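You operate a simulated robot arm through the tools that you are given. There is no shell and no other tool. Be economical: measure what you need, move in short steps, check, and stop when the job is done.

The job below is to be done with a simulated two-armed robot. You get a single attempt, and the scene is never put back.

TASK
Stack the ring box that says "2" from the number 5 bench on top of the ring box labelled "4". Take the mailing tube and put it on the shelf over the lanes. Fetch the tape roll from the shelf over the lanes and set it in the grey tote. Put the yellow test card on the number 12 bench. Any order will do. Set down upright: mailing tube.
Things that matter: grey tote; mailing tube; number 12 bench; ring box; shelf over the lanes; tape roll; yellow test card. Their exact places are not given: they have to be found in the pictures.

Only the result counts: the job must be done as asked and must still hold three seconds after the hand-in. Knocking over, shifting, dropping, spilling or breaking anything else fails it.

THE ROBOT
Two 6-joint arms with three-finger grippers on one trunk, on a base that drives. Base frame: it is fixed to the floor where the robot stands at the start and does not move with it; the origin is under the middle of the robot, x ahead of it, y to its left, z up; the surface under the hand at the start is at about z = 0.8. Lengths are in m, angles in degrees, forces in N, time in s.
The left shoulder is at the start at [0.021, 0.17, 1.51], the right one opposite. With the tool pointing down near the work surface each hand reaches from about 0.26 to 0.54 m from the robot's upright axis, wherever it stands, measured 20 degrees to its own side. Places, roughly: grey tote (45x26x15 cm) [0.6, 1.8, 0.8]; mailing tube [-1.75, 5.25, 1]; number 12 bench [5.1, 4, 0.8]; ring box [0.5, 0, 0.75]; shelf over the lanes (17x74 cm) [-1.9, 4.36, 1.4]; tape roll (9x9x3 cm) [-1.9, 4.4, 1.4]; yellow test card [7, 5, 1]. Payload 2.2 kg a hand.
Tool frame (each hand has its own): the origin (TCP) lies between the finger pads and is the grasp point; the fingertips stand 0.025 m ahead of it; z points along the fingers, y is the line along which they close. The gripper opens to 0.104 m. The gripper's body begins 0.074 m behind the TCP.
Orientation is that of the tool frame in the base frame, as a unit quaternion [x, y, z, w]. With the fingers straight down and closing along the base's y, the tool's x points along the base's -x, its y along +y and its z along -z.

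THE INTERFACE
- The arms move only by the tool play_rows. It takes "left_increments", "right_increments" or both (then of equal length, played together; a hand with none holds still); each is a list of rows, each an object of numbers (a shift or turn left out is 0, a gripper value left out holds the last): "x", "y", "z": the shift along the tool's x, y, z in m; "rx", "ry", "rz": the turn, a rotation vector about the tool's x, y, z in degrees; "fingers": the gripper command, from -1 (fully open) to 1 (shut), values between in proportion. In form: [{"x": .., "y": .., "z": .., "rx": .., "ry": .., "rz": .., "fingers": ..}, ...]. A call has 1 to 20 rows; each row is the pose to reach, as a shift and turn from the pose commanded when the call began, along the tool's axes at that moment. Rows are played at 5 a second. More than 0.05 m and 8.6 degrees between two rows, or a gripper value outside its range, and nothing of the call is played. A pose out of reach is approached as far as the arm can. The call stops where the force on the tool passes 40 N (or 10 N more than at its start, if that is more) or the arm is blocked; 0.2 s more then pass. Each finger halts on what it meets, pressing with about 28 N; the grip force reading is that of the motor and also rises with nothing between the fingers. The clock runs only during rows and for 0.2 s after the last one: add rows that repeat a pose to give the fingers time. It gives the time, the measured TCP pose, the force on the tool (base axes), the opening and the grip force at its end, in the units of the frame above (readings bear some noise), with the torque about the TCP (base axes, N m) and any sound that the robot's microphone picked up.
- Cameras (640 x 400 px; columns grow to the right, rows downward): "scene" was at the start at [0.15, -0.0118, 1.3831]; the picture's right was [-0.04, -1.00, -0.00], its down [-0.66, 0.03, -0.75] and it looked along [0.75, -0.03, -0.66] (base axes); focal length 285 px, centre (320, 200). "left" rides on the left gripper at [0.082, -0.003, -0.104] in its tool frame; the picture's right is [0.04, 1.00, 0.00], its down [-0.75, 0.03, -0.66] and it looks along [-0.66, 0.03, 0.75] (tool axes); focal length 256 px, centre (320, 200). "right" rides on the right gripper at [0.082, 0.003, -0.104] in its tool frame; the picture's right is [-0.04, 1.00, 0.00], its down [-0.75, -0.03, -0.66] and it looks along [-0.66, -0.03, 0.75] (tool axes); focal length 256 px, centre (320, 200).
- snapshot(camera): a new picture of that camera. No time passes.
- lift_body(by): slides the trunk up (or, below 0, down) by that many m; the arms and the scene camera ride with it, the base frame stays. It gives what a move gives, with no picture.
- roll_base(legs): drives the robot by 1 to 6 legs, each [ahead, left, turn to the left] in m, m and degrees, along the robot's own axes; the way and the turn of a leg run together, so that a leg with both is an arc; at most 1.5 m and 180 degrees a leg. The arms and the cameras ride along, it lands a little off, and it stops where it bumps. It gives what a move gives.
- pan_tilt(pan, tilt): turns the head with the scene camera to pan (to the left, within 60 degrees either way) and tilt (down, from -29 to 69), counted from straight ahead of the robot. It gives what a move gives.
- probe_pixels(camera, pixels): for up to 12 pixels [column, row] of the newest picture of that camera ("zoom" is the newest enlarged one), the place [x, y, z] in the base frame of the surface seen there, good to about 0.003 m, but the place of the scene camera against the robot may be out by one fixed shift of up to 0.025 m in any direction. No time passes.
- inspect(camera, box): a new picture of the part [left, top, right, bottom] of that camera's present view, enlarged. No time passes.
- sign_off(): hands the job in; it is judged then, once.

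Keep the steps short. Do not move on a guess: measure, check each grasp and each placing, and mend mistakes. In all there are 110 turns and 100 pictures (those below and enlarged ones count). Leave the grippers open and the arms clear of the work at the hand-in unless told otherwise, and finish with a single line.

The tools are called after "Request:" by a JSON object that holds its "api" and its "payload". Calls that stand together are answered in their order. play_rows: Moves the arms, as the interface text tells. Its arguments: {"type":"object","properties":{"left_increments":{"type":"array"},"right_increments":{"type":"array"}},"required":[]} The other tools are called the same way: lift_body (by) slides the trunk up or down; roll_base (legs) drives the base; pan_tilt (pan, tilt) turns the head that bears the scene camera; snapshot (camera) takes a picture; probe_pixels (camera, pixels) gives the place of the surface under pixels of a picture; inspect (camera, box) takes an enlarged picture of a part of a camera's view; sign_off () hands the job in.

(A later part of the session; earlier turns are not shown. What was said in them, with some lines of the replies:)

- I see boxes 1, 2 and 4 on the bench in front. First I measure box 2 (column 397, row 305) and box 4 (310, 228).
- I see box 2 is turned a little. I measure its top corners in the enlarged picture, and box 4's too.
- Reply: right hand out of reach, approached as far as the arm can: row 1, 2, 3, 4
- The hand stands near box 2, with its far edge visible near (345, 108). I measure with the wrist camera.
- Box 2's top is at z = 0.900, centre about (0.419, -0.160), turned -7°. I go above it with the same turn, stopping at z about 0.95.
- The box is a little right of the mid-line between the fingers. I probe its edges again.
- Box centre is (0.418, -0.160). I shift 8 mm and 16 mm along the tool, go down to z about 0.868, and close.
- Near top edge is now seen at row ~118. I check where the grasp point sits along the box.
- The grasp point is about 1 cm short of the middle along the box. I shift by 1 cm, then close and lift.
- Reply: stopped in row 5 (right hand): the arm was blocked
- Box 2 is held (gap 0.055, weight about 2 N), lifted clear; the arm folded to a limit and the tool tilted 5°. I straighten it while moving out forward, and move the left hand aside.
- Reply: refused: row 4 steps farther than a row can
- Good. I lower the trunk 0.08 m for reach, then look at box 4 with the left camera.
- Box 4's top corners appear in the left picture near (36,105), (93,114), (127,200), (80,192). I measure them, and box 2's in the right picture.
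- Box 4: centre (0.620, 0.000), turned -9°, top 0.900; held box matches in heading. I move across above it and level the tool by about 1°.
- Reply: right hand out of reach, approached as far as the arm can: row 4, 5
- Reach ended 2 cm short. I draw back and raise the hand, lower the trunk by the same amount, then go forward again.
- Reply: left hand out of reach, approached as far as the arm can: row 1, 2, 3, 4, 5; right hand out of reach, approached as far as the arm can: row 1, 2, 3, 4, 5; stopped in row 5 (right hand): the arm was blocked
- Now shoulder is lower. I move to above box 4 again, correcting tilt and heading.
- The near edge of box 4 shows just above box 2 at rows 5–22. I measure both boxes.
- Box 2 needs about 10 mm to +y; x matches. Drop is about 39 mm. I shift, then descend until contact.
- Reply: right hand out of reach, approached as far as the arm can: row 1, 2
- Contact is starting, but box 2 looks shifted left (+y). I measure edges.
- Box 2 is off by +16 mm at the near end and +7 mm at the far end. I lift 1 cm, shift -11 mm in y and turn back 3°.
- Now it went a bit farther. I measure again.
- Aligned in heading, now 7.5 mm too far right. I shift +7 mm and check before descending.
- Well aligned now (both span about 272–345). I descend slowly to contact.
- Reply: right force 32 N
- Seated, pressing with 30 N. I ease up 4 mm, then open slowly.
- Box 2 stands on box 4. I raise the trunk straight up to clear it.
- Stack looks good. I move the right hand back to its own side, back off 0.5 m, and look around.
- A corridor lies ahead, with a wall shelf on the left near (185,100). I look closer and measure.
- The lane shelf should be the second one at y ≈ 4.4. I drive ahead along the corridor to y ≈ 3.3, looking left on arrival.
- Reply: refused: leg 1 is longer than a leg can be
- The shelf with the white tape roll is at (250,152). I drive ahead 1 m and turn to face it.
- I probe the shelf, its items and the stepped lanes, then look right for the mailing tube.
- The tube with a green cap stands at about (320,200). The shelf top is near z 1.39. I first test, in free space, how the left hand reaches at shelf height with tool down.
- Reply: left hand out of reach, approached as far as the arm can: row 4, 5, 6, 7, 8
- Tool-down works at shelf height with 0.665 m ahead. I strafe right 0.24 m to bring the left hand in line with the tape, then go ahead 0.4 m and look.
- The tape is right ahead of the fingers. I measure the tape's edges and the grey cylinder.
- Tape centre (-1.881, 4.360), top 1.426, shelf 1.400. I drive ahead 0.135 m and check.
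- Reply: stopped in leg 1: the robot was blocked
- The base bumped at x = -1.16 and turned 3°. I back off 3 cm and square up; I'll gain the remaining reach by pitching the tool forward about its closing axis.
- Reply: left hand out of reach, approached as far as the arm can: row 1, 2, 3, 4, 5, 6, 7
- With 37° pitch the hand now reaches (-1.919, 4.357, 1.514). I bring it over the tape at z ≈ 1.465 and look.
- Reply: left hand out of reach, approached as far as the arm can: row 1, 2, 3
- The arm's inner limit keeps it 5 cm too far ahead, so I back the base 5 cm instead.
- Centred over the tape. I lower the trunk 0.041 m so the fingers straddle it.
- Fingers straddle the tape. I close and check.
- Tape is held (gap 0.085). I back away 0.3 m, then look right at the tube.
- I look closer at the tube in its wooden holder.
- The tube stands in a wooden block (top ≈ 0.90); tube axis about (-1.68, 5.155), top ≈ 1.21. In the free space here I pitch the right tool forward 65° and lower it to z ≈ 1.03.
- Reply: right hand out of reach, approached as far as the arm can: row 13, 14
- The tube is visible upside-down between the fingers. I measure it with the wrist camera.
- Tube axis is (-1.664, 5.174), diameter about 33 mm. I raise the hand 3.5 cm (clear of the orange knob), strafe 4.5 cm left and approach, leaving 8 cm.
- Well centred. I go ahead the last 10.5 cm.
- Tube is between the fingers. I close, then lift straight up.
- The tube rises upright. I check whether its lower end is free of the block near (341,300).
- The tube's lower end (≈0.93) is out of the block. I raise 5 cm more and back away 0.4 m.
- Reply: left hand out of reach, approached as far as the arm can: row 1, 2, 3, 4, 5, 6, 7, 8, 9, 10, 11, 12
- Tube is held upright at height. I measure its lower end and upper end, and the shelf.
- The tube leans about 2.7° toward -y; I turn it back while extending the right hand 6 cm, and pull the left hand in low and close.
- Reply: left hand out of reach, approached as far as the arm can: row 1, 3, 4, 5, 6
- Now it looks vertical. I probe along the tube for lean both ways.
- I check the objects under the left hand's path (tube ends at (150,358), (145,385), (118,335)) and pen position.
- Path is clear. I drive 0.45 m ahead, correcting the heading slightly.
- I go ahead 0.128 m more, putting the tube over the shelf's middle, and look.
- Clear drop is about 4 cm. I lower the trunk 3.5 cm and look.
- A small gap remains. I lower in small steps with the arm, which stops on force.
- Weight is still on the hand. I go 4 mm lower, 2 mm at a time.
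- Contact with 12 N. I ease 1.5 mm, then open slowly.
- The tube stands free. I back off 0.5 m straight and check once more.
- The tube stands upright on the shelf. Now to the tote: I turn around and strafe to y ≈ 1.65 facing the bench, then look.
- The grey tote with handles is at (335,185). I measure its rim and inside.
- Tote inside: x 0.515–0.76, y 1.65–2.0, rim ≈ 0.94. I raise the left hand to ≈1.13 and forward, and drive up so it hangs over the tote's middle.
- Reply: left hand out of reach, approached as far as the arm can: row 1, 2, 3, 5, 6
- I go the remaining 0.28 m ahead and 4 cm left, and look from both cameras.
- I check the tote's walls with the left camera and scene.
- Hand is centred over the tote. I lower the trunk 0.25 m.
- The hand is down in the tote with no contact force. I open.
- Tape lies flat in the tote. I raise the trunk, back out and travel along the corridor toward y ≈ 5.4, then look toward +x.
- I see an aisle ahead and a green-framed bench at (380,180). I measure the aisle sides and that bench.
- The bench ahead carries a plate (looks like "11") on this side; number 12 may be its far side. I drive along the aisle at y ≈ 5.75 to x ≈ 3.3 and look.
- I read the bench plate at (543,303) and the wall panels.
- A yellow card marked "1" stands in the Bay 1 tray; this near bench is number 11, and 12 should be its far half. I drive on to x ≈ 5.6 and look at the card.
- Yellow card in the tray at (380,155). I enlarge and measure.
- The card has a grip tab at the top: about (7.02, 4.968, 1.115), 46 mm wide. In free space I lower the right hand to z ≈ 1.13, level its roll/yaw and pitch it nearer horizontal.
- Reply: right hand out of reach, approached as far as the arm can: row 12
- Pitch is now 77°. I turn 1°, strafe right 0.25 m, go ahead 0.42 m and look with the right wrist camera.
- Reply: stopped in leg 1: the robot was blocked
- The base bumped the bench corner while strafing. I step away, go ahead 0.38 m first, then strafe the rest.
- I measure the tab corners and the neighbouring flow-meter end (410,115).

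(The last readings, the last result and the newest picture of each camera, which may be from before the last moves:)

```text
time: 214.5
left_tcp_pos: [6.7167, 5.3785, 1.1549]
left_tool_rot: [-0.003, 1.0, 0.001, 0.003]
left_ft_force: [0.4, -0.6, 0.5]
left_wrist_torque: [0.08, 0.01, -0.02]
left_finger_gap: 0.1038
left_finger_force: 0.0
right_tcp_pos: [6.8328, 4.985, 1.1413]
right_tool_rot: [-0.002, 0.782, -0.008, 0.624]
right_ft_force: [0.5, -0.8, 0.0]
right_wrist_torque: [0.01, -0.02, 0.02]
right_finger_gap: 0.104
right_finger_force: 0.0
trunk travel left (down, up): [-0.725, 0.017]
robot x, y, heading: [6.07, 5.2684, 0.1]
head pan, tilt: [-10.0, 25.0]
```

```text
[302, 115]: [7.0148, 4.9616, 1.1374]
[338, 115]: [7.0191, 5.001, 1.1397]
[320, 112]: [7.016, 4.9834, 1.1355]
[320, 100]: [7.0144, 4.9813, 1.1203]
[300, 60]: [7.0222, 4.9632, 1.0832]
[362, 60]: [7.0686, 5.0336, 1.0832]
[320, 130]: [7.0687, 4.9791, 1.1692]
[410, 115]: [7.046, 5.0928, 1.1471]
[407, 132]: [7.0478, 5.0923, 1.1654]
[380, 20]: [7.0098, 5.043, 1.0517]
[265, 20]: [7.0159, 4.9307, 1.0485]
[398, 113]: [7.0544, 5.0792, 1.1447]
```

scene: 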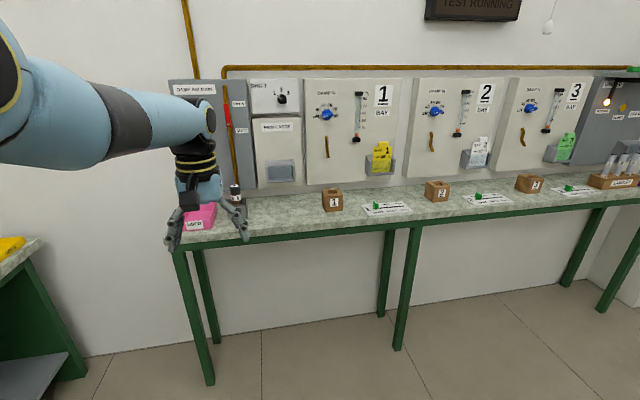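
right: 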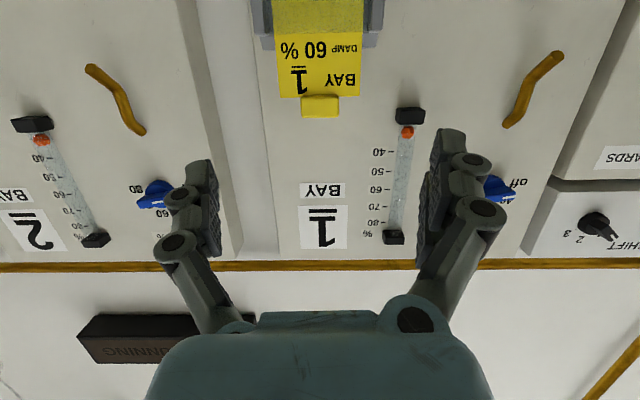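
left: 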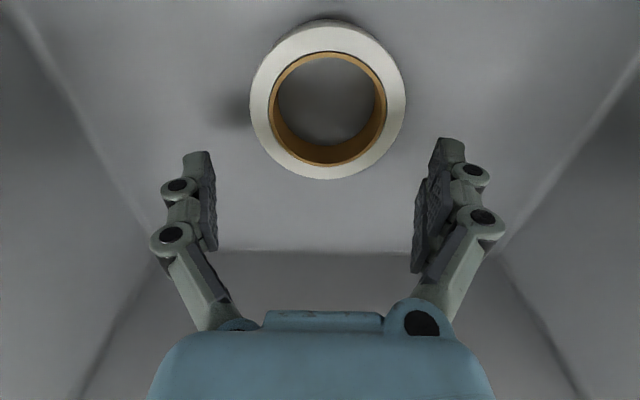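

Tab: front x 7.0145, y centre 4.981, z 1.117–1.140. I lower the hand 9 mm and go ahead 0.185 m.

Request:
{"api": "play_rows", "payload": {"right_increments": [{"x": 0.0088, "y": -0.004, "z": 0.002}, {"x": 0.0088, "y": -0.004, "z": 0.002}]}}

Request:
{"api": "roll_base", "payload": {"legs": [[0.185, 0, 0]]}}

Request:
{"api": "snapshot", "payload": {"camera": "right"}}

```text
time: 215.1
left_tcp_pos: [6.7164, 5.3783, 1.155]
left_tool_rot: [-0.003, 1.0, 0.001, 0.003]
left_ft_force: [0.3, 0.8, -0.1]
left_wrist_torque: [0.02, -0.01, 0.02]
left_finger_gap: 0.1038
left_finger_force: 0.0
right_tcp_pos: [6.8324, 4.9833, 1.1374]
right_tool_rot: [-0.003, 0.782, -0.007, 0.624]
right_ft_force: [0.3, -0.6, 0.2]
right_wrist_torque: [0.02, 0.0, 0.03]
right_finger_gap: 0.1039
right_finger_force: 0.1
right hand out of reach, approached as far as the arm can: row 1, 2
trunk travel left (down, up): [-0.725, 0.017]
robot x, y, heading: [6.0646, 5.2684, 0.1]
head pan, tilt: [-10.0, 25.0]
```

```text
time: 216.7
left_tcp_pos: [6.9005, 5.3806, 1.1543]
left_tool_rot: [-0.004, 1.0, 0.0, 0.001]
left_ft_force: [0.3, -0.2, -0.2]
left_wrist_torque: [-0.04, -0.01, 0.01]
left_finger_gap: 0.1041
left_finger_force: 0.0
right_tcp_pos: [7.0182, 4.987, 1.1362]
right_tool_rot: [-0.004, 0.781, -0.006, 0.624]
right_ft_force: [0.2, -0.8, -0.3]
right_wrist_torque: [0.02, -0.04, 0.02]
right_finger_gap: 0.1041
right_finger_force: 0.0
trunk travel left (down, up): [-0.725, 0.017]
robot x, y, heading: [6.2527, 5.274, 0.2]
head pan, tilt: [-10.0, 25.0]
```

```text
20 pictures are left
```

right: 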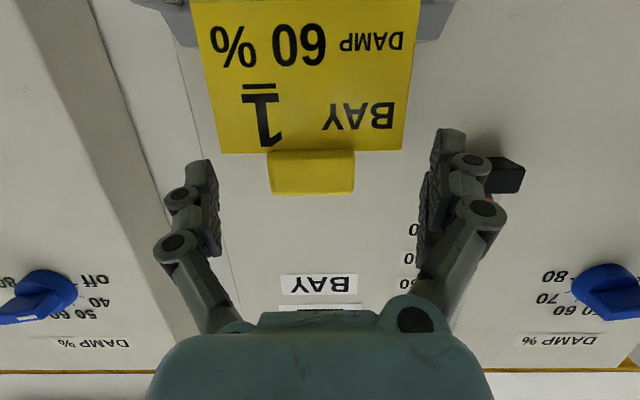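

The tab sits between the fingers at rows 152–195. I close.

Request:
{"api": "play_rows", "payload": {"right_increments": [{"fingers": 0}, {"fingers": 0.5}, {"fingers": 1}, {"fingers": 1}, {"fingers": 1}, {"fingers": 1}]}}

Request:
{"api": "snapshot", "payload": {"camera": "right"}}

```text
time: 218.1
left_tcp_pos: [6.9006, 5.382, 1.1548]
left_tool_rot: [-0.003, 1.0, 0.0, 0.003]
left_ft_force: [-0.4, -0.5, -1.4]
left_wrist_torque: [0.02, 0.01, 0.01]
left_finger_gap: 0.104
left_finger_force: 0.1
right_tcp_pos: [7.017, 4.9875, 1.1376]
right_tool_rot: [-0.003, 0.781, -0.006, 0.624]
right_ft_force: [1.1, 3.1, 1.0]
right_wrist_torque: [0.25, -0.11, 0.09]
right_finger_gap: 0.0655
right_finger_force: 27.6
trunk travel left (down, up): [-0.725, 0.017]
robot x, y, heading: [6.2499, 5.2736, 0.6]
head pan, tilt: [-10.0, 25.0]
```

```text
19 pictures are left
```

right: 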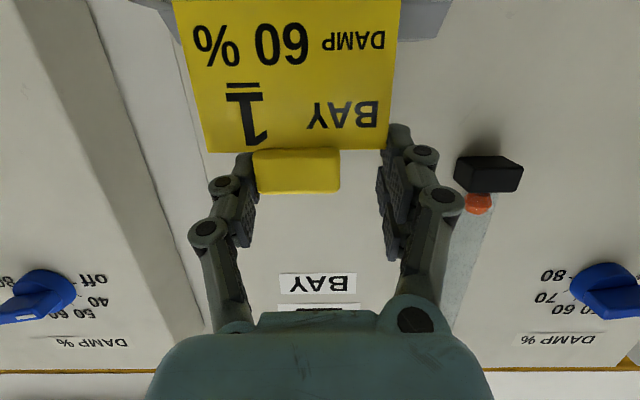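

The right finger caught the card's side edge (gap 0.0655) instead of the tab. I open, raise 8 mm, shift 4 mm and close again.

Request:
{"api": "play_rows", "payload": {"right_increments": [{"fingers": -0.5}, {"fingers": -1}, {"fingers": -1}, {"x": -0.004, "z": -0.001, "y": -0.004}, {"x": -0.0085, "z": -0.002, "y": -0.004}, {"x": -0.0085, "z": -0.002, "y": -0.004}]}}

Request:
{"api": "snapshot", "payload": {"camera": "right"}}

```text
time: 219.5
left_tcp_pos: [6.9009, 5.3803, 1.154]
left_tool_rot: [-0.004, 1.0, 0.0, 0.003]
left_ft_force: [-0.1, 0.0, 0.3]
left_wrist_torque: [-0.04, 0.01, 0.0]
left_finger_gap: 0.104
left_finger_force: 0.1
right_tcp_pos: [7.0177, 4.9809, 1.1457]
right_tool_rot: [-0.003, 0.781, -0.007, 0.624]
right_ft_force: [0.1, -0.6, 0.8]
right_wrist_torque: [0.02, 0.0, 0.03]
right_finger_gap: 0.1039
right_finger_force: 0.0
trunk travel left (down, up): [-0.725, 0.017]
robot x, y, heading: [6.2535, 5.2733, 0.1]
head pan, tilt: [-10.0, 25.0]
```

```text
18 pictures are left
```

right: 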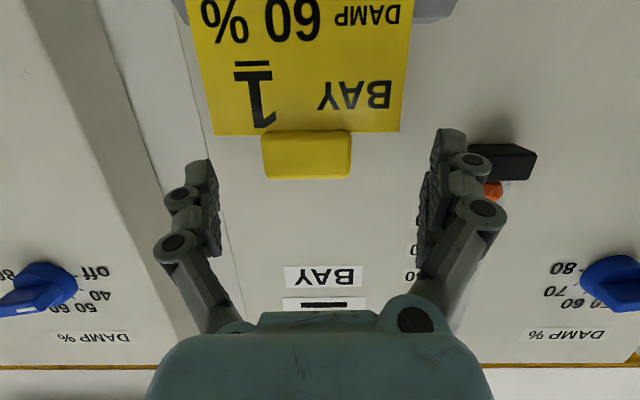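

Tab now clear above the card's top. I shift 5 mm more to centre and close.

Request:
{"api": "play_rows", "payload": {"right_increments": [{"y": -0.005}, {"y": -0.005, "fingers": 0}, {"y": -0.005, "fingers": 0.5}, {"y": -0.005, "fingers": 1}, {"y": -0.005, "fingers": 1}, {"y": -0.005, "fingers": 1}, {"y": -0.005, "fingers": 1}]}}

Request:
{"api": "snapshot", "payload": {"camera": "right"}}

```text
time: 221.1
left_tcp_pos: [6.9002, 5.3802, 1.155]
left_tool_rot: [-0.003, 1.0, -0.001, 0.002]
left_ft_force: [0.0, -0.5, -0.5]
left_wrist_torque: [-0.01, -0.01, 0.01]
left_finger_gap: 0.1042
left_finger_force: 0.0
right_tcp_pos: [7.0169, 4.9771, 1.1459]
right_tool_rot: [-0.003, 0.781, -0.007, 0.625]
right_ft_force: [0.9, 0.5, 0.3]
right_wrist_torque: [0.19, -0.04, 0.03]
right_finger_gap: 0.0425
right_finger_force: 27.7
trunk travel left (down, up): [-0.725, 0.017]
robot x, y, heading: [6.2527, 5.274, 0.0]
head pan, tilt: [-10.0, 25.0]
```

```text
17 pictures are left
```

right: 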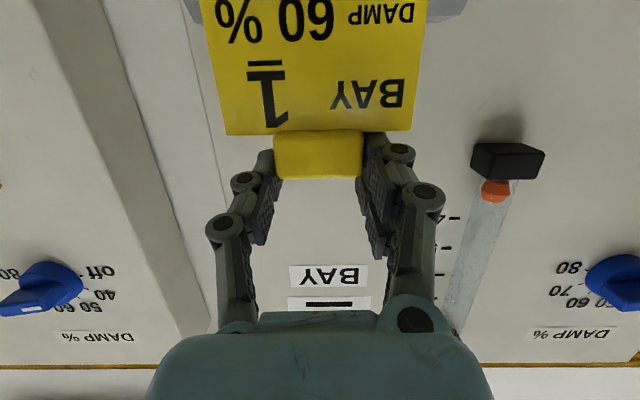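

Tab gripped (gap 0.0425). I lift straight up 0.15 m.

Request:
{"api": "play_rows", "payload": {"right_increments": [{"x": -0.029, "z": -0.0066}, {"x": -0.059, "z": -0.0132}, {"x": -0.088, "z": -0.02}, {"x": -0.117, "z": -0.0264}, {"x": -0.15, "z": -0.034}, {"x": -0.15, "z": -0.034}]}}

Request:
{"api": "snapshot", "payload": {"camera": "right"}}

```text
time: 222.5
left_tcp_pos: [6.9003, 5.3807, 1.155]
left_tool_rot: [-0.003, 1.0, -0.001, 0.002]
left_ft_force: [-0.4, 0.2, -0.2]
left_wrist_torque: [0.0, 0.03, 0.02]
left_finger_gap: 0.1041
left_finger_force: 0.1
right_tcp_pos: [7.017, 4.9784, 1.3007]
right_tool_rot: [-0.002, 0.782, -0.007, 0.624]
right_ft_force: [0.3, -0.1, -0.1]
right_wrist_torque: [0.01, -0.06, 0.0]
right_finger_gap: 0.0423
right_finger_force: 27.9
trunk travel left (down, up): [-0.725, 0.017]
robot x, y, heading: [6.2512, 5.2679, 0.2]
head pan, tilt: [-10.0, 25.0]
```

```text
16 pictures are left
```

right: 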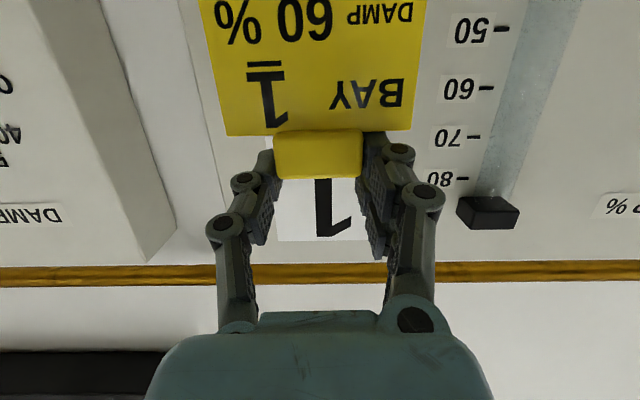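

The card rides up with the hand. I back off 0.22 m, turn left 150° and look at the bench behind (number 12).

Request:
{"api": "roll_base", "payload": {"legs": [[-0.22, 0, 0], [0, 0, 150]]}}

Request:
{"api": "pan_tilt", "payload": {"pan": 35, "tilt": 30}}

Request:
{"api": "snapshot", "payload": {"camera": "scene"}}

```text
time: 230.3
left_tcp_pos: [5.4141, 5.4987, 1.1546]
left_tool_rot: [0.967, -0.254, -0.003, -0.002]
left_ft_force: [0.3, 0.8, 0.0]
left_wrist_torque: [0.01, -0.04, 0.0]
left_finger_gap: 0.104
left_finger_force: 0.1
right_tcp_pos: [5.5144, 5.906, 1.3002]
right_tool_rot: [0.755, -0.199, -0.601, -0.168]
right_ft_force: [-0.2, -0.2, -1.6]
right_wrist_torque: [-0.01, -0.01, -0.02]
right_finger_gap: 0.0423
right_finger_force: 28.1
trunk travel left (down, up): [-0.725, 0.017]
robot x, y, heading: [6.033, 5.2716, 150.2]
head pan, tilt: [-10.0, 25.0]
```

```text
time: 231.5
left_tcp_pos: [5.4144, 5.4995, 1.1548]
left_tool_rot: [0.967, -0.254, -0.003, -0.001]
left_ft_force: [1.2, 0.2, 0.1]
left_wrist_torque: [-0.01, 0.0, 0.0]
left_finger_gap: 0.1039
left_finger_force: 0.1
right_tcp_pos: [5.5143, 5.9047, 1.3007]
right_tool_rot: [0.756, -0.199, -0.6, -0.167]
right_ft_force: [-0.5, 0.9, -0.5]
right_wrist_torque: [0.0, 0.01, 0.01]
right_finger_gap: 0.0424
right_finger_force: 27.1
trunk travel left (down, up): [-0.725, 0.017]
robot x, y, heading: [6.0353, 5.2679, 150.4]
head pan, tilt: [35.0, 30.0]
```

```text
15 pictures are left
```

scene: 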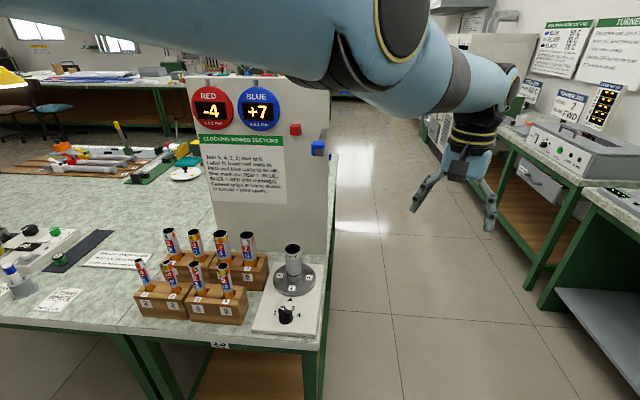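

I read the plate at (220,345) and measure the bench.

Request:
{"api": "inspect", "payload": {"camera": "scene", "box": [0, 200, 260, 360]}}

Request:
{"api": "probe_pixels", "payload": {"camera": "scene", "pixels": [[220, 345], [310, 348], [125, 328], [10, 318], [150, 215], [100, 300], [60, 295], [20, 235], [115, 225], [200, 190]]}}

```text
2.46 times, centred on (130, 280) of scene
```

zoom: 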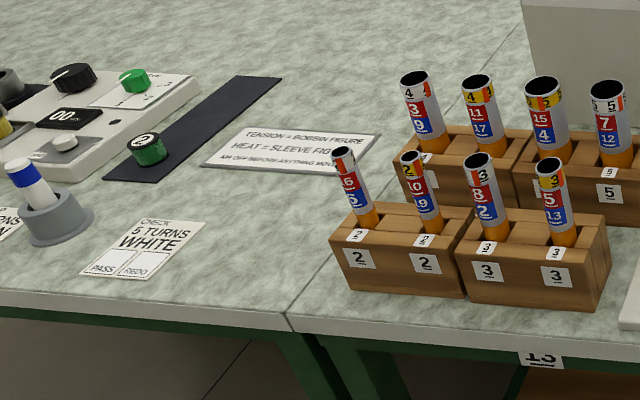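

```text
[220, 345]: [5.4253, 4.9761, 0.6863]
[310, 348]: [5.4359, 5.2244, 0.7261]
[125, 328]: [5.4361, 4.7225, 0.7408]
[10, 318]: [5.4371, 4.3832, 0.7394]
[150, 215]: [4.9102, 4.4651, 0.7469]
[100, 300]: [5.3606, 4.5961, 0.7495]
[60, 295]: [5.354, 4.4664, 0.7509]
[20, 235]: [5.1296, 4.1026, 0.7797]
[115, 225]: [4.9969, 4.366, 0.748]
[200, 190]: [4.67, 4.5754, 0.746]
```

Surface is z ≈ 0.76; a seam at y ≈ 4.72 separates this end bench from the next one. I square up to heading 180, move to y ≈ 4.4 and look for the plate of the next bench.

Request:
{"api": "roll_base", "payload": {"legs": [[0, 0, 29.7], [-0.15, 0, 0], [0, 0.85, 0]]}}

Request:
{"api": "pan_tilt", "payload": {"pan": 0, "tilt": 42}}

Request:
{"api": "snapshot", "payload": {"camera": "scene"}}

```text
time: 238.4
left_tcp_pos: [5.5401, 4.3022, 1.1544]
left_tool_rot: [1.0, 0.006, -0.003, 0.0]
left_ft_force: [0.9, -0.9, -0.4]
left_wrist_torque: [-0.02, -0.02, -0.02]
left_finger_gap: 0.104
left_finger_force: 0.1
right_tcp_pos: [5.4206, 4.704, 1.3004]
right_tool_rot: [0.781, 0.006, -0.624, -0.004]
right_ft_force: [0.3, 0.1, -1.1]
right_wrist_torque: [-0.01, -0.03, 0.02]
right_finger_gap: 0.0427
right_finger_force: 28.0
trunk travel left (down, up): [-0.725, 0.017]
robot x, y, heading: [6.1863, 4.4156, -179.6]
head pan, tilt: [35.0, 30.0]
```

```text
time: 239.5
left_tcp_pos: [5.5396, 4.3025, 1.1544]
left_tool_rot: [1.0, 0.006, -0.003, 0.001]
left_ft_force: [-0.7, -0.2, -0.1]
left_wrist_torque: [0.0, 0.0, -0.01]
left_finger_gap: 0.1037
left_finger_force: 0.1
right_tcp_pos: [5.4204, 4.7046, 1.2996]
right_tool_rot: [0.781, 0.004, -0.624, -0.006]
right_ft_force: [0.1, -0.1, -0.5]
right_wrist_torque: [0.0, 0.0, -0.04]
right_finger_gap: 0.0426
right_finger_force: 27.7
trunk travel left (down, up): [-0.725, 0.017]
robot x, y, heading: [6.1896, 4.4139, -179.4]
head pan, tilt: [0.0, 42.0]
```

```text
13 pictures are left
```

scene: 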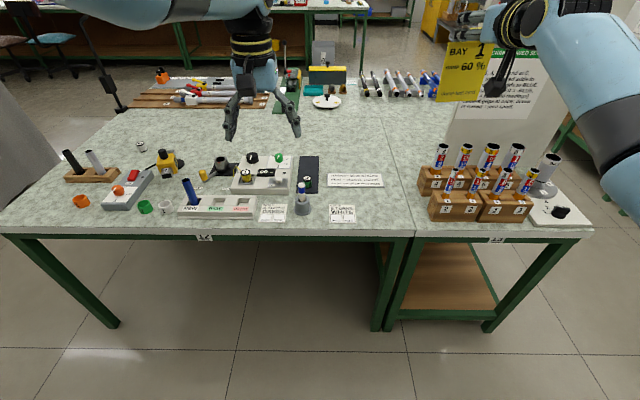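

The plate reads 12 at (205,238). I measure free spots: right of the paper (342,213) up to the seam (412), and behind.

Request:
{"api": "inspect", "payload": {"camera": "scene", "box": [160, 140, 440, 250]}}

Request:
{"api": "probe_pixels", "payload": {"camera": "scene", "pixels": [[356, 222], [358, 205], [408, 222], [403, 200], [395, 231], [400, 180], [385, 182], [380, 150], [340, 150], [300, 150], [470, 65], [445, 95]]}}

```text
2.29 times, centred on (300, 195) of scene
```

zoom: 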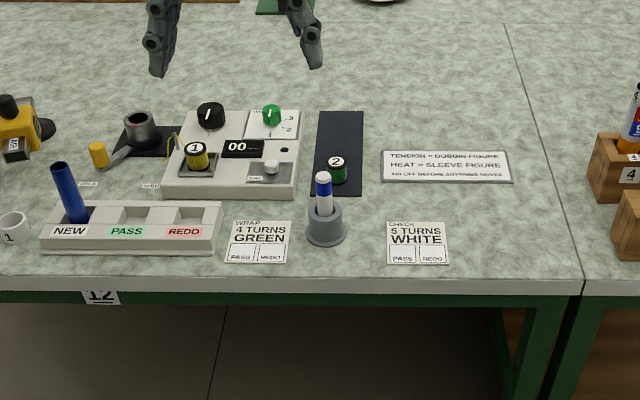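

```text
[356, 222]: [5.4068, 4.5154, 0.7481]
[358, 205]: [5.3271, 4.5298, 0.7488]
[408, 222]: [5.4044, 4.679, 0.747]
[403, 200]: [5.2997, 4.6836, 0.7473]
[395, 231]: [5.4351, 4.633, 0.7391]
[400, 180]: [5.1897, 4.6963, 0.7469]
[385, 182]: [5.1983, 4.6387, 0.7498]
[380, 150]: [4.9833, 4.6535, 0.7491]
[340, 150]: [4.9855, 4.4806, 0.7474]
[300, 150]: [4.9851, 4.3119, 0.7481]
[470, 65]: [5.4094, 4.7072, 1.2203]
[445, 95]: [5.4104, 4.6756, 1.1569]
```

Free patch on bench 12: x 5.27–5.43, y 4.53–4.71, z ≈ 0.76. In the open I pitch the right tool down so the card lies nearly level, and lift the left hand out of the way.

Request:
{"api": "play_rows", "payload": {"right_increments": [{"x": 0.014, "y": 0.007, "z": -0.007, "ry": 6.8}, {"x": 0.029, "y": 0.015, "z": -0.014, "ry": 13.6}, {"x": 0.043, "y": 0.022, "z": -0.021, "ry": 20.4}, {"x": 0.058, "y": 0.03, "z": -0.028, "ry": 27.2}, {"x": 0.072, "y": 0.037, "z": -0.035, "ry": 34}, {"x": 0.086, "y": 0.045, "z": -0.042, "ry": 40.8}, {"x": 0.1, "y": 0.052, "z": -0.049, "ry": 47.6}, {"x": 0.115, "y": 0.06, "z": -0.056, "ry": 54.4}, {"x": 0.13, "y": 0.067, "z": -0.063, "ry": 61.2}, {"x": 0.144, "y": 0.075, "z": -0.07, "ry": 68}, {"x": 0.158, "y": 0.082, "z": -0.077, "ry": 75}, {"x": 0.173, "y": 0.09, "z": -0.084, "ry": 82}, {"x": 0.173, "y": 0.09, "z": -0.084, "ry": 82}], "left_increments": [{"z": -0.02}, {"z": -0.04}, {"z": -0.06}, {"z": -0.08}, {"z": -0.1}, {"z": -0.12}, {"z": -0.14}, {"z": -0.16}, {"z": -0.18}, {"z": -0.2}, {"z": -0.22}, {"z": -0.24}, {"z": -0.25}]}}

Request:
{"api": "snapshot", "payload": {"camera": "right"}}

```text
time: 242.3
left_tcp_pos: [5.5384, 4.3023, 1.4039]
left_tool_rot: [1.0, 0.006, -0.001, 0.0]
left_ft_force: [0.4, -0.1, 0.9]
left_wrist_torque: [-0.01, -0.01, 0.01]
left_finger_gap: 0.1042
left_finger_force: 0.0
right_tcp_pos: [5.545, 4.6164, 1.1508]
right_tool_rot: [0.999, 0.0, 0.042, -0.007]
right_ft_force: [0.0, 0.1, -0.2]
right_wrist_torque: [-0.04, 0.04, -0.03]
right_finger_gap: 0.0427
right_finger_force: 27.7
right hand out of reach, approached as far as the arm can: row 12, 13
trunk travel left (down, up): [-0.725, 0.017]
robot x, y, heading: [6.187, 4.4161, -179.5]
head pan, tilt: [0.0, 42.0]
```

```text
11 pictures are left
```

right: 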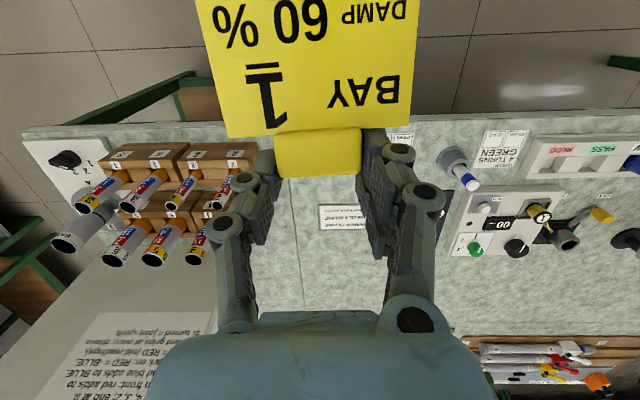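

Card is nearly level beneath the fingers. I drive ahead 0.27 m, then lower the trunk 0.3 m in part.

Request:
{"api": "roll_base", "payload": {"legs": [[0.27, 0, 0]]}}

Request:
{"api": "lift_body", "payload": {"by": -0.27}}

Request:
{"api": "snapshot", "payload": {"camera": "scene"}}

```text
time: 244.2
left_tcp_pos: [5.2656, 4.3024, 1.4042]
left_tool_rot: [1.0, 0.006, -0.003, 0.0]
left_ft_force: [0.0, -0.6, 0.7]
left_wrist_torque: [0.03, 0.03, 0.03]
left_finger_gap: 0.1041
left_finger_force: 0.0
right_tcp_pos: [5.2732, 4.6161, 1.1496]
right_tool_rot: [0.999, -0.001, 0.042, -0.006]
right_ft_force: [0.4, 0.2, -0.4]
right_wrist_torque: [0.01, 0.02, 0.02]
right_finger_gap: 0.0428
right_finger_force: 28.4
trunk travel left (down, up): [-0.725, 0.017]
robot x, y, heading: [5.9167, 4.4138, -179.7]
head pan, tilt: [0.0, 42.0]
```

```text
time: 246.9
left_tcp_pos: [5.2621, 4.3004, 1.1161]
left_tool_rot: [1.0, 0.005, 0.011, 0.002]
left_ft_force: [0.8, -0.8, -0.2]
left_wrist_torque: [0.0, 0.0, 0.0]
left_finger_gap: 0.104
left_finger_force: 0.0
right_tcp_pos: [5.2736, 4.6148, 0.8788]
right_tool_rot: [0.999, 0.001, 0.042, -0.007]
right_ft_force: [-0.8, -0.2, -0.7]
right_wrist_torque: [-0.01, 0.06, 0.0]
right_finger_gap: 0.0426
right_finger_force: 27.8
trunk travel left (down, up): [-0.455, 0.287]
robot x, y, heading: [5.9178, 4.4154, -179.5]
head pan, tilt: [0.0, 42.0]
```

```text
10 pictures are left
```

scene: 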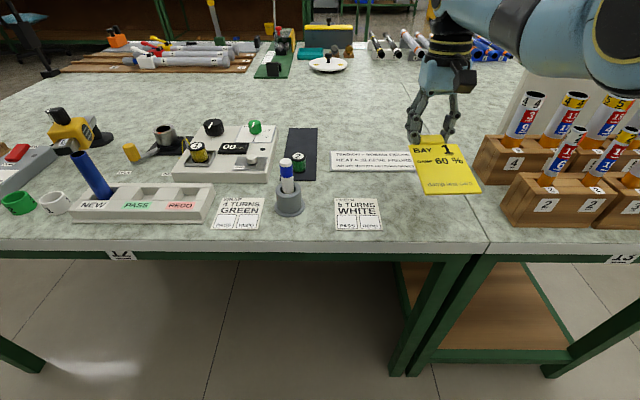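

The card hangs 10 cm above the free patch. I measure its corners.

Request:
{"api": "probe_pixels", "payload": {"camera": "scene", "pixels": [[427, 191], [477, 190], [416, 150], [460, 148], [440, 153], [487, 200], [470, 215], [483, 225]]}}

```text
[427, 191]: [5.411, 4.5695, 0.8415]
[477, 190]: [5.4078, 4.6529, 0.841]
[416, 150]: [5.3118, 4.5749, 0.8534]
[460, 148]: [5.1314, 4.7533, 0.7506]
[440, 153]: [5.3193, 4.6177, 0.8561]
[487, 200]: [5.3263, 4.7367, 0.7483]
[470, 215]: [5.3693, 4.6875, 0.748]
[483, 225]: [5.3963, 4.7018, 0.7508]
```

Card spans y 4.57–4.65 and up to x 5.41, 9 cm above the bench. I lower the trunk 0.084 m.

Request:
{"api": "lift_body", "payload": {"by": -0.084}}

Request:
{"api": "inspect", "payload": {"camera": "scene", "box": [320, 60, 560, 240]}}

```text
time: 248.1
left_tcp_pos: [5.2561, 4.3029, 1.0128]
left_tool_rot: [1.0, 0.005, 0.027, 0.001]
left_ft_force: [-0.7, 0.1, 0.1]
left_wrist_torque: [0.02, 0.06, 0.0]
left_finger_gap: 0.1042
left_finger_force: 0.0
right_tcp_pos: [5.2738, 4.6157, 0.7965]
right_tool_rot: [0.999, 0.001, 0.042, -0.007]
right_ft_force: [0.1, -0.3, -0.7]
right_wrist_torque: [0.01, 0.06, -0.01]
right_finger_gap: 0.0429
right_finger_force: 27.8
trunk travel left (down, up): [-0.371, 0.371]
robot x, y, heading: [5.9149, 4.416, -179.3]
head pan, tilt: [0.0, 42.0]
```

```text
2.22 times, centred on (440, 150) of scene
```

zoom: 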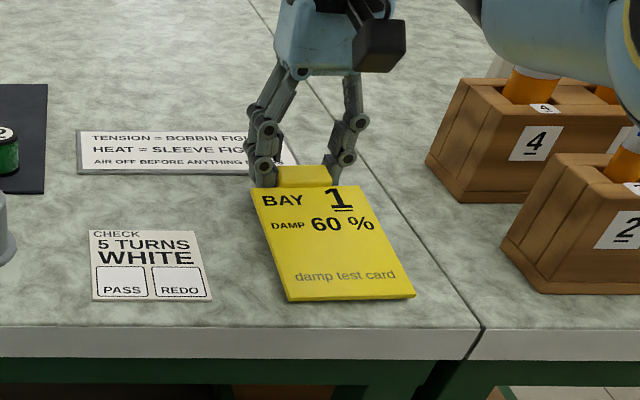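

The card is within about 1 cm of the bench. To avoid touching the sign next to the finger, I release here with a small opening, then rise.

Request:
{"api": "play_rows", "payload": {"right_increments": [{"z": 0.002, "fingers": 0.2}, {"z": 0.002, "fingers": 0.0}, {"z": 0.002, "fingers": -0.15}, {"z": 0.002, "fingers": -0.15}, {"z": 0.002, "fingers": -0.15}]}}

Request:
{"api": "lift_body", "payload": {"by": 0.1}}

Request:
{"api": "snapshot", "payload": {"camera": "scene"}}

```text
time: 249.3
left_tcp_pos: [5.2567, 4.3019, 1.0117]
left_tool_rot: [1.0, 0.006, 0.029, 0.001]
left_ft_force: [0.2, -0.3, -0.2]
left_wrist_torque: [0.01, -0.02, 0.03]
left_finger_gap: 0.1042
left_finger_force: 0.0
right_tcp_pos: [5.2738, 4.615, 0.794]
right_tool_rot: [0.999, -0.001, 0.042, -0.007]
right_ft_force: [-0.2, 0.6, -0.3]
right_wrist_torque: [-0.01, 0.02, -0.01]
right_finger_gap: 0.0601
right_finger_force: 0.0
trunk travel left (down, up): [-0.371, 0.371]
robot x, y, heading: [5.9154, 4.415, -179.5]
head pan, tilt: [0.0, 42.0]
```

```text
time: 250.7
left_tcp_pos: [5.2571, 4.3021, 1.1114]
left_tool_rot: [1.0, 0.005, 0.028, 0.0]
left_ft_force: [-0.3, 0.0, -0.1]
left_wrist_torque: [0.02, 0.01, 0.02]
left_finger_gap: 0.1041
left_finger_force: 0.1
right_tcp_pos: [5.2739, 4.6151, 0.8936]
right_tool_rot: [0.999, 0.0, 0.041, -0.007]
right_ft_force: [-0.2, -0.5, 0.7]
right_wrist_torque: [0.03, -0.01, -0.01]
right_finger_gap: 0.0595
right_finger_force: 0.1
trunk travel left (down, up): [-0.471, 0.271]
robot x, y, heading: [5.9151, 4.4087, -179.4]
head pan, tilt: [0.0, 42.0]
```

```text
8 pictures are left
```

scene: 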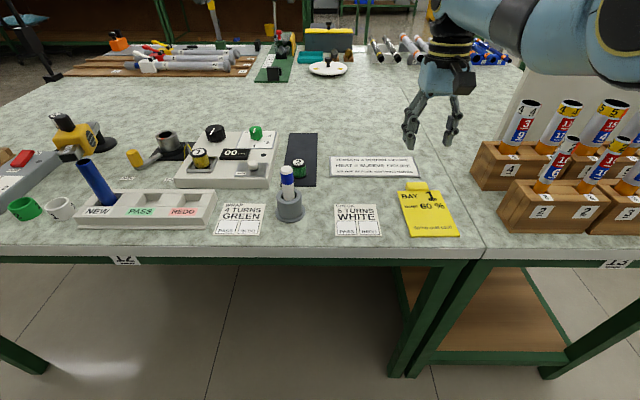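

The card lies flat on bench 12, left of the seam. I rise, back away and open the right gripper fully.

Request:
{"api": "lift_body", "payload": {"by": 0.2}}

Request:
{"api": "roll_base", "payload": {"legs": [[-0.25, 0, 0]]}}

Request:
{"api": "play_rows", "payload": {"right_increments": [{"fingers": -1}, {"fingers": -1}, {"fingers": -1}]}}

Request:
{"api": "snapshot", "payload": {"camera": "scene"}}

```text
time: 252.8
left_tcp_pos: [5.2589, 4.3008, 1.3157]
left_tool_rot: [1.0, 0.006, 0.025, 0.001]
left_ft_force: [-0.3, -0.4, 0.1]
left_wrist_torque: [-0.03, -0.02, -0.05]
left_finger_gap: 0.1039
left_finger_force: 0.0
right_tcp_pos: [5.2727, 4.6159, 1.094]
right_tool_rot: [0.999, 0.0, 0.042, -0.007]
right_ft_force: [0.8, -0.1, 0.5]
right_wrist_torque: [0.0, 0.01, -0.03]
right_finger_gap: 0.0601
right_finger_force: 0.1
trunk travel left (down, up): [-0.671, 0.071]
robot x, y, heading: [5.9157, 4.4136, -179.5]
head pan, tilt: [0.0, 42.0]
```

```text
time: 254.7
left_tcp_pos: [5.5083, 4.3034, 1.3171]
left_tool_rot: [1.0, 0.005, 0.024, 0.001]
left_ft_force: [-0.6, 0.0, 1.0]
left_wrist_torque: [0.02, 0.02, 0.02]
left_finger_gap: 0.1042
left_finger_force: 0.1
right_tcp_pos: [5.5224, 4.6165, 1.0932]
right_tool_rot: [0.999, 0.0, 0.042, -0.007]
right_ft_force: [0.3, -0.1, 0.4]
right_wrist_torque: [-0.02, -0.01, 0.03]
right_finger_gap: 0.0595
right_finger_force: 0.1
trunk travel left (down, up): [-0.671, 0.071]
robot x, y, heading: [6.1664, 4.4136, -179.5]
head pan, tilt: [0.0, 42.0]
```

```text
time: 255.4
left_tcp_pos: [5.5082, 4.3025, 1.3172]
left_tool_rot: [1.0, 0.005, 0.024, 0.001]
left_ft_force: [0.3, 0.5, 0.7]
left_wrist_torque: [0.02, 0.03, -0.01]
left_finger_gap: 0.104
left_finger_force: 0.0
right_tcp_pos: [5.5228, 4.617, 1.0938]
right_tool_rot: [0.999, 0.001, 0.042, -0.008]
right_ft_force: [-0.9, -0.3, 0.0]
right_wrist_torque: [0.01, -0.03, 0.03]
right_finger_gap: 0.1041
right_finger_force: 0.1
trunk travel left (down, up): [-0.671, 0.071]
robot x, y, heading: [6.1684, 4.413, -179.8]
head pan, tilt: [0.0, 42.0]
```

```text
7 pictures are left
```

scene: 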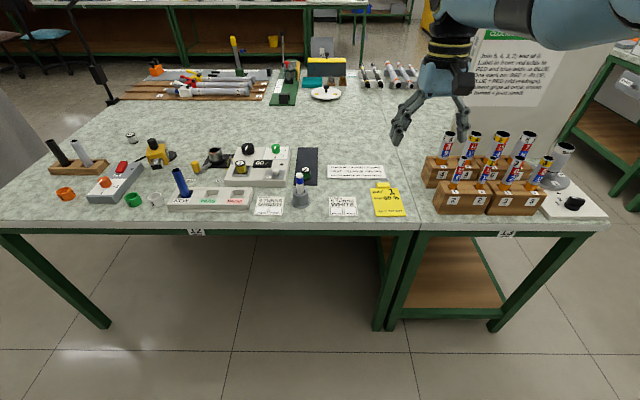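

All four parts are done, the grippers are open and the arms are clear of the work. I hand in.

Request:
{"api": "sign_off", "payload": {}}

```text
The job is handed in.
```

Job handed in: box 2 is stacked on box 4, the mailing tube stands upright on the shelf over the lanes, the tape roll is in the grey tote, and the yellow test card lies on the number 12 bench; the plate on the ring-box bench was not read to confirm it is number 5, and the base bumped furniture twice along the way with nothing seen to move.
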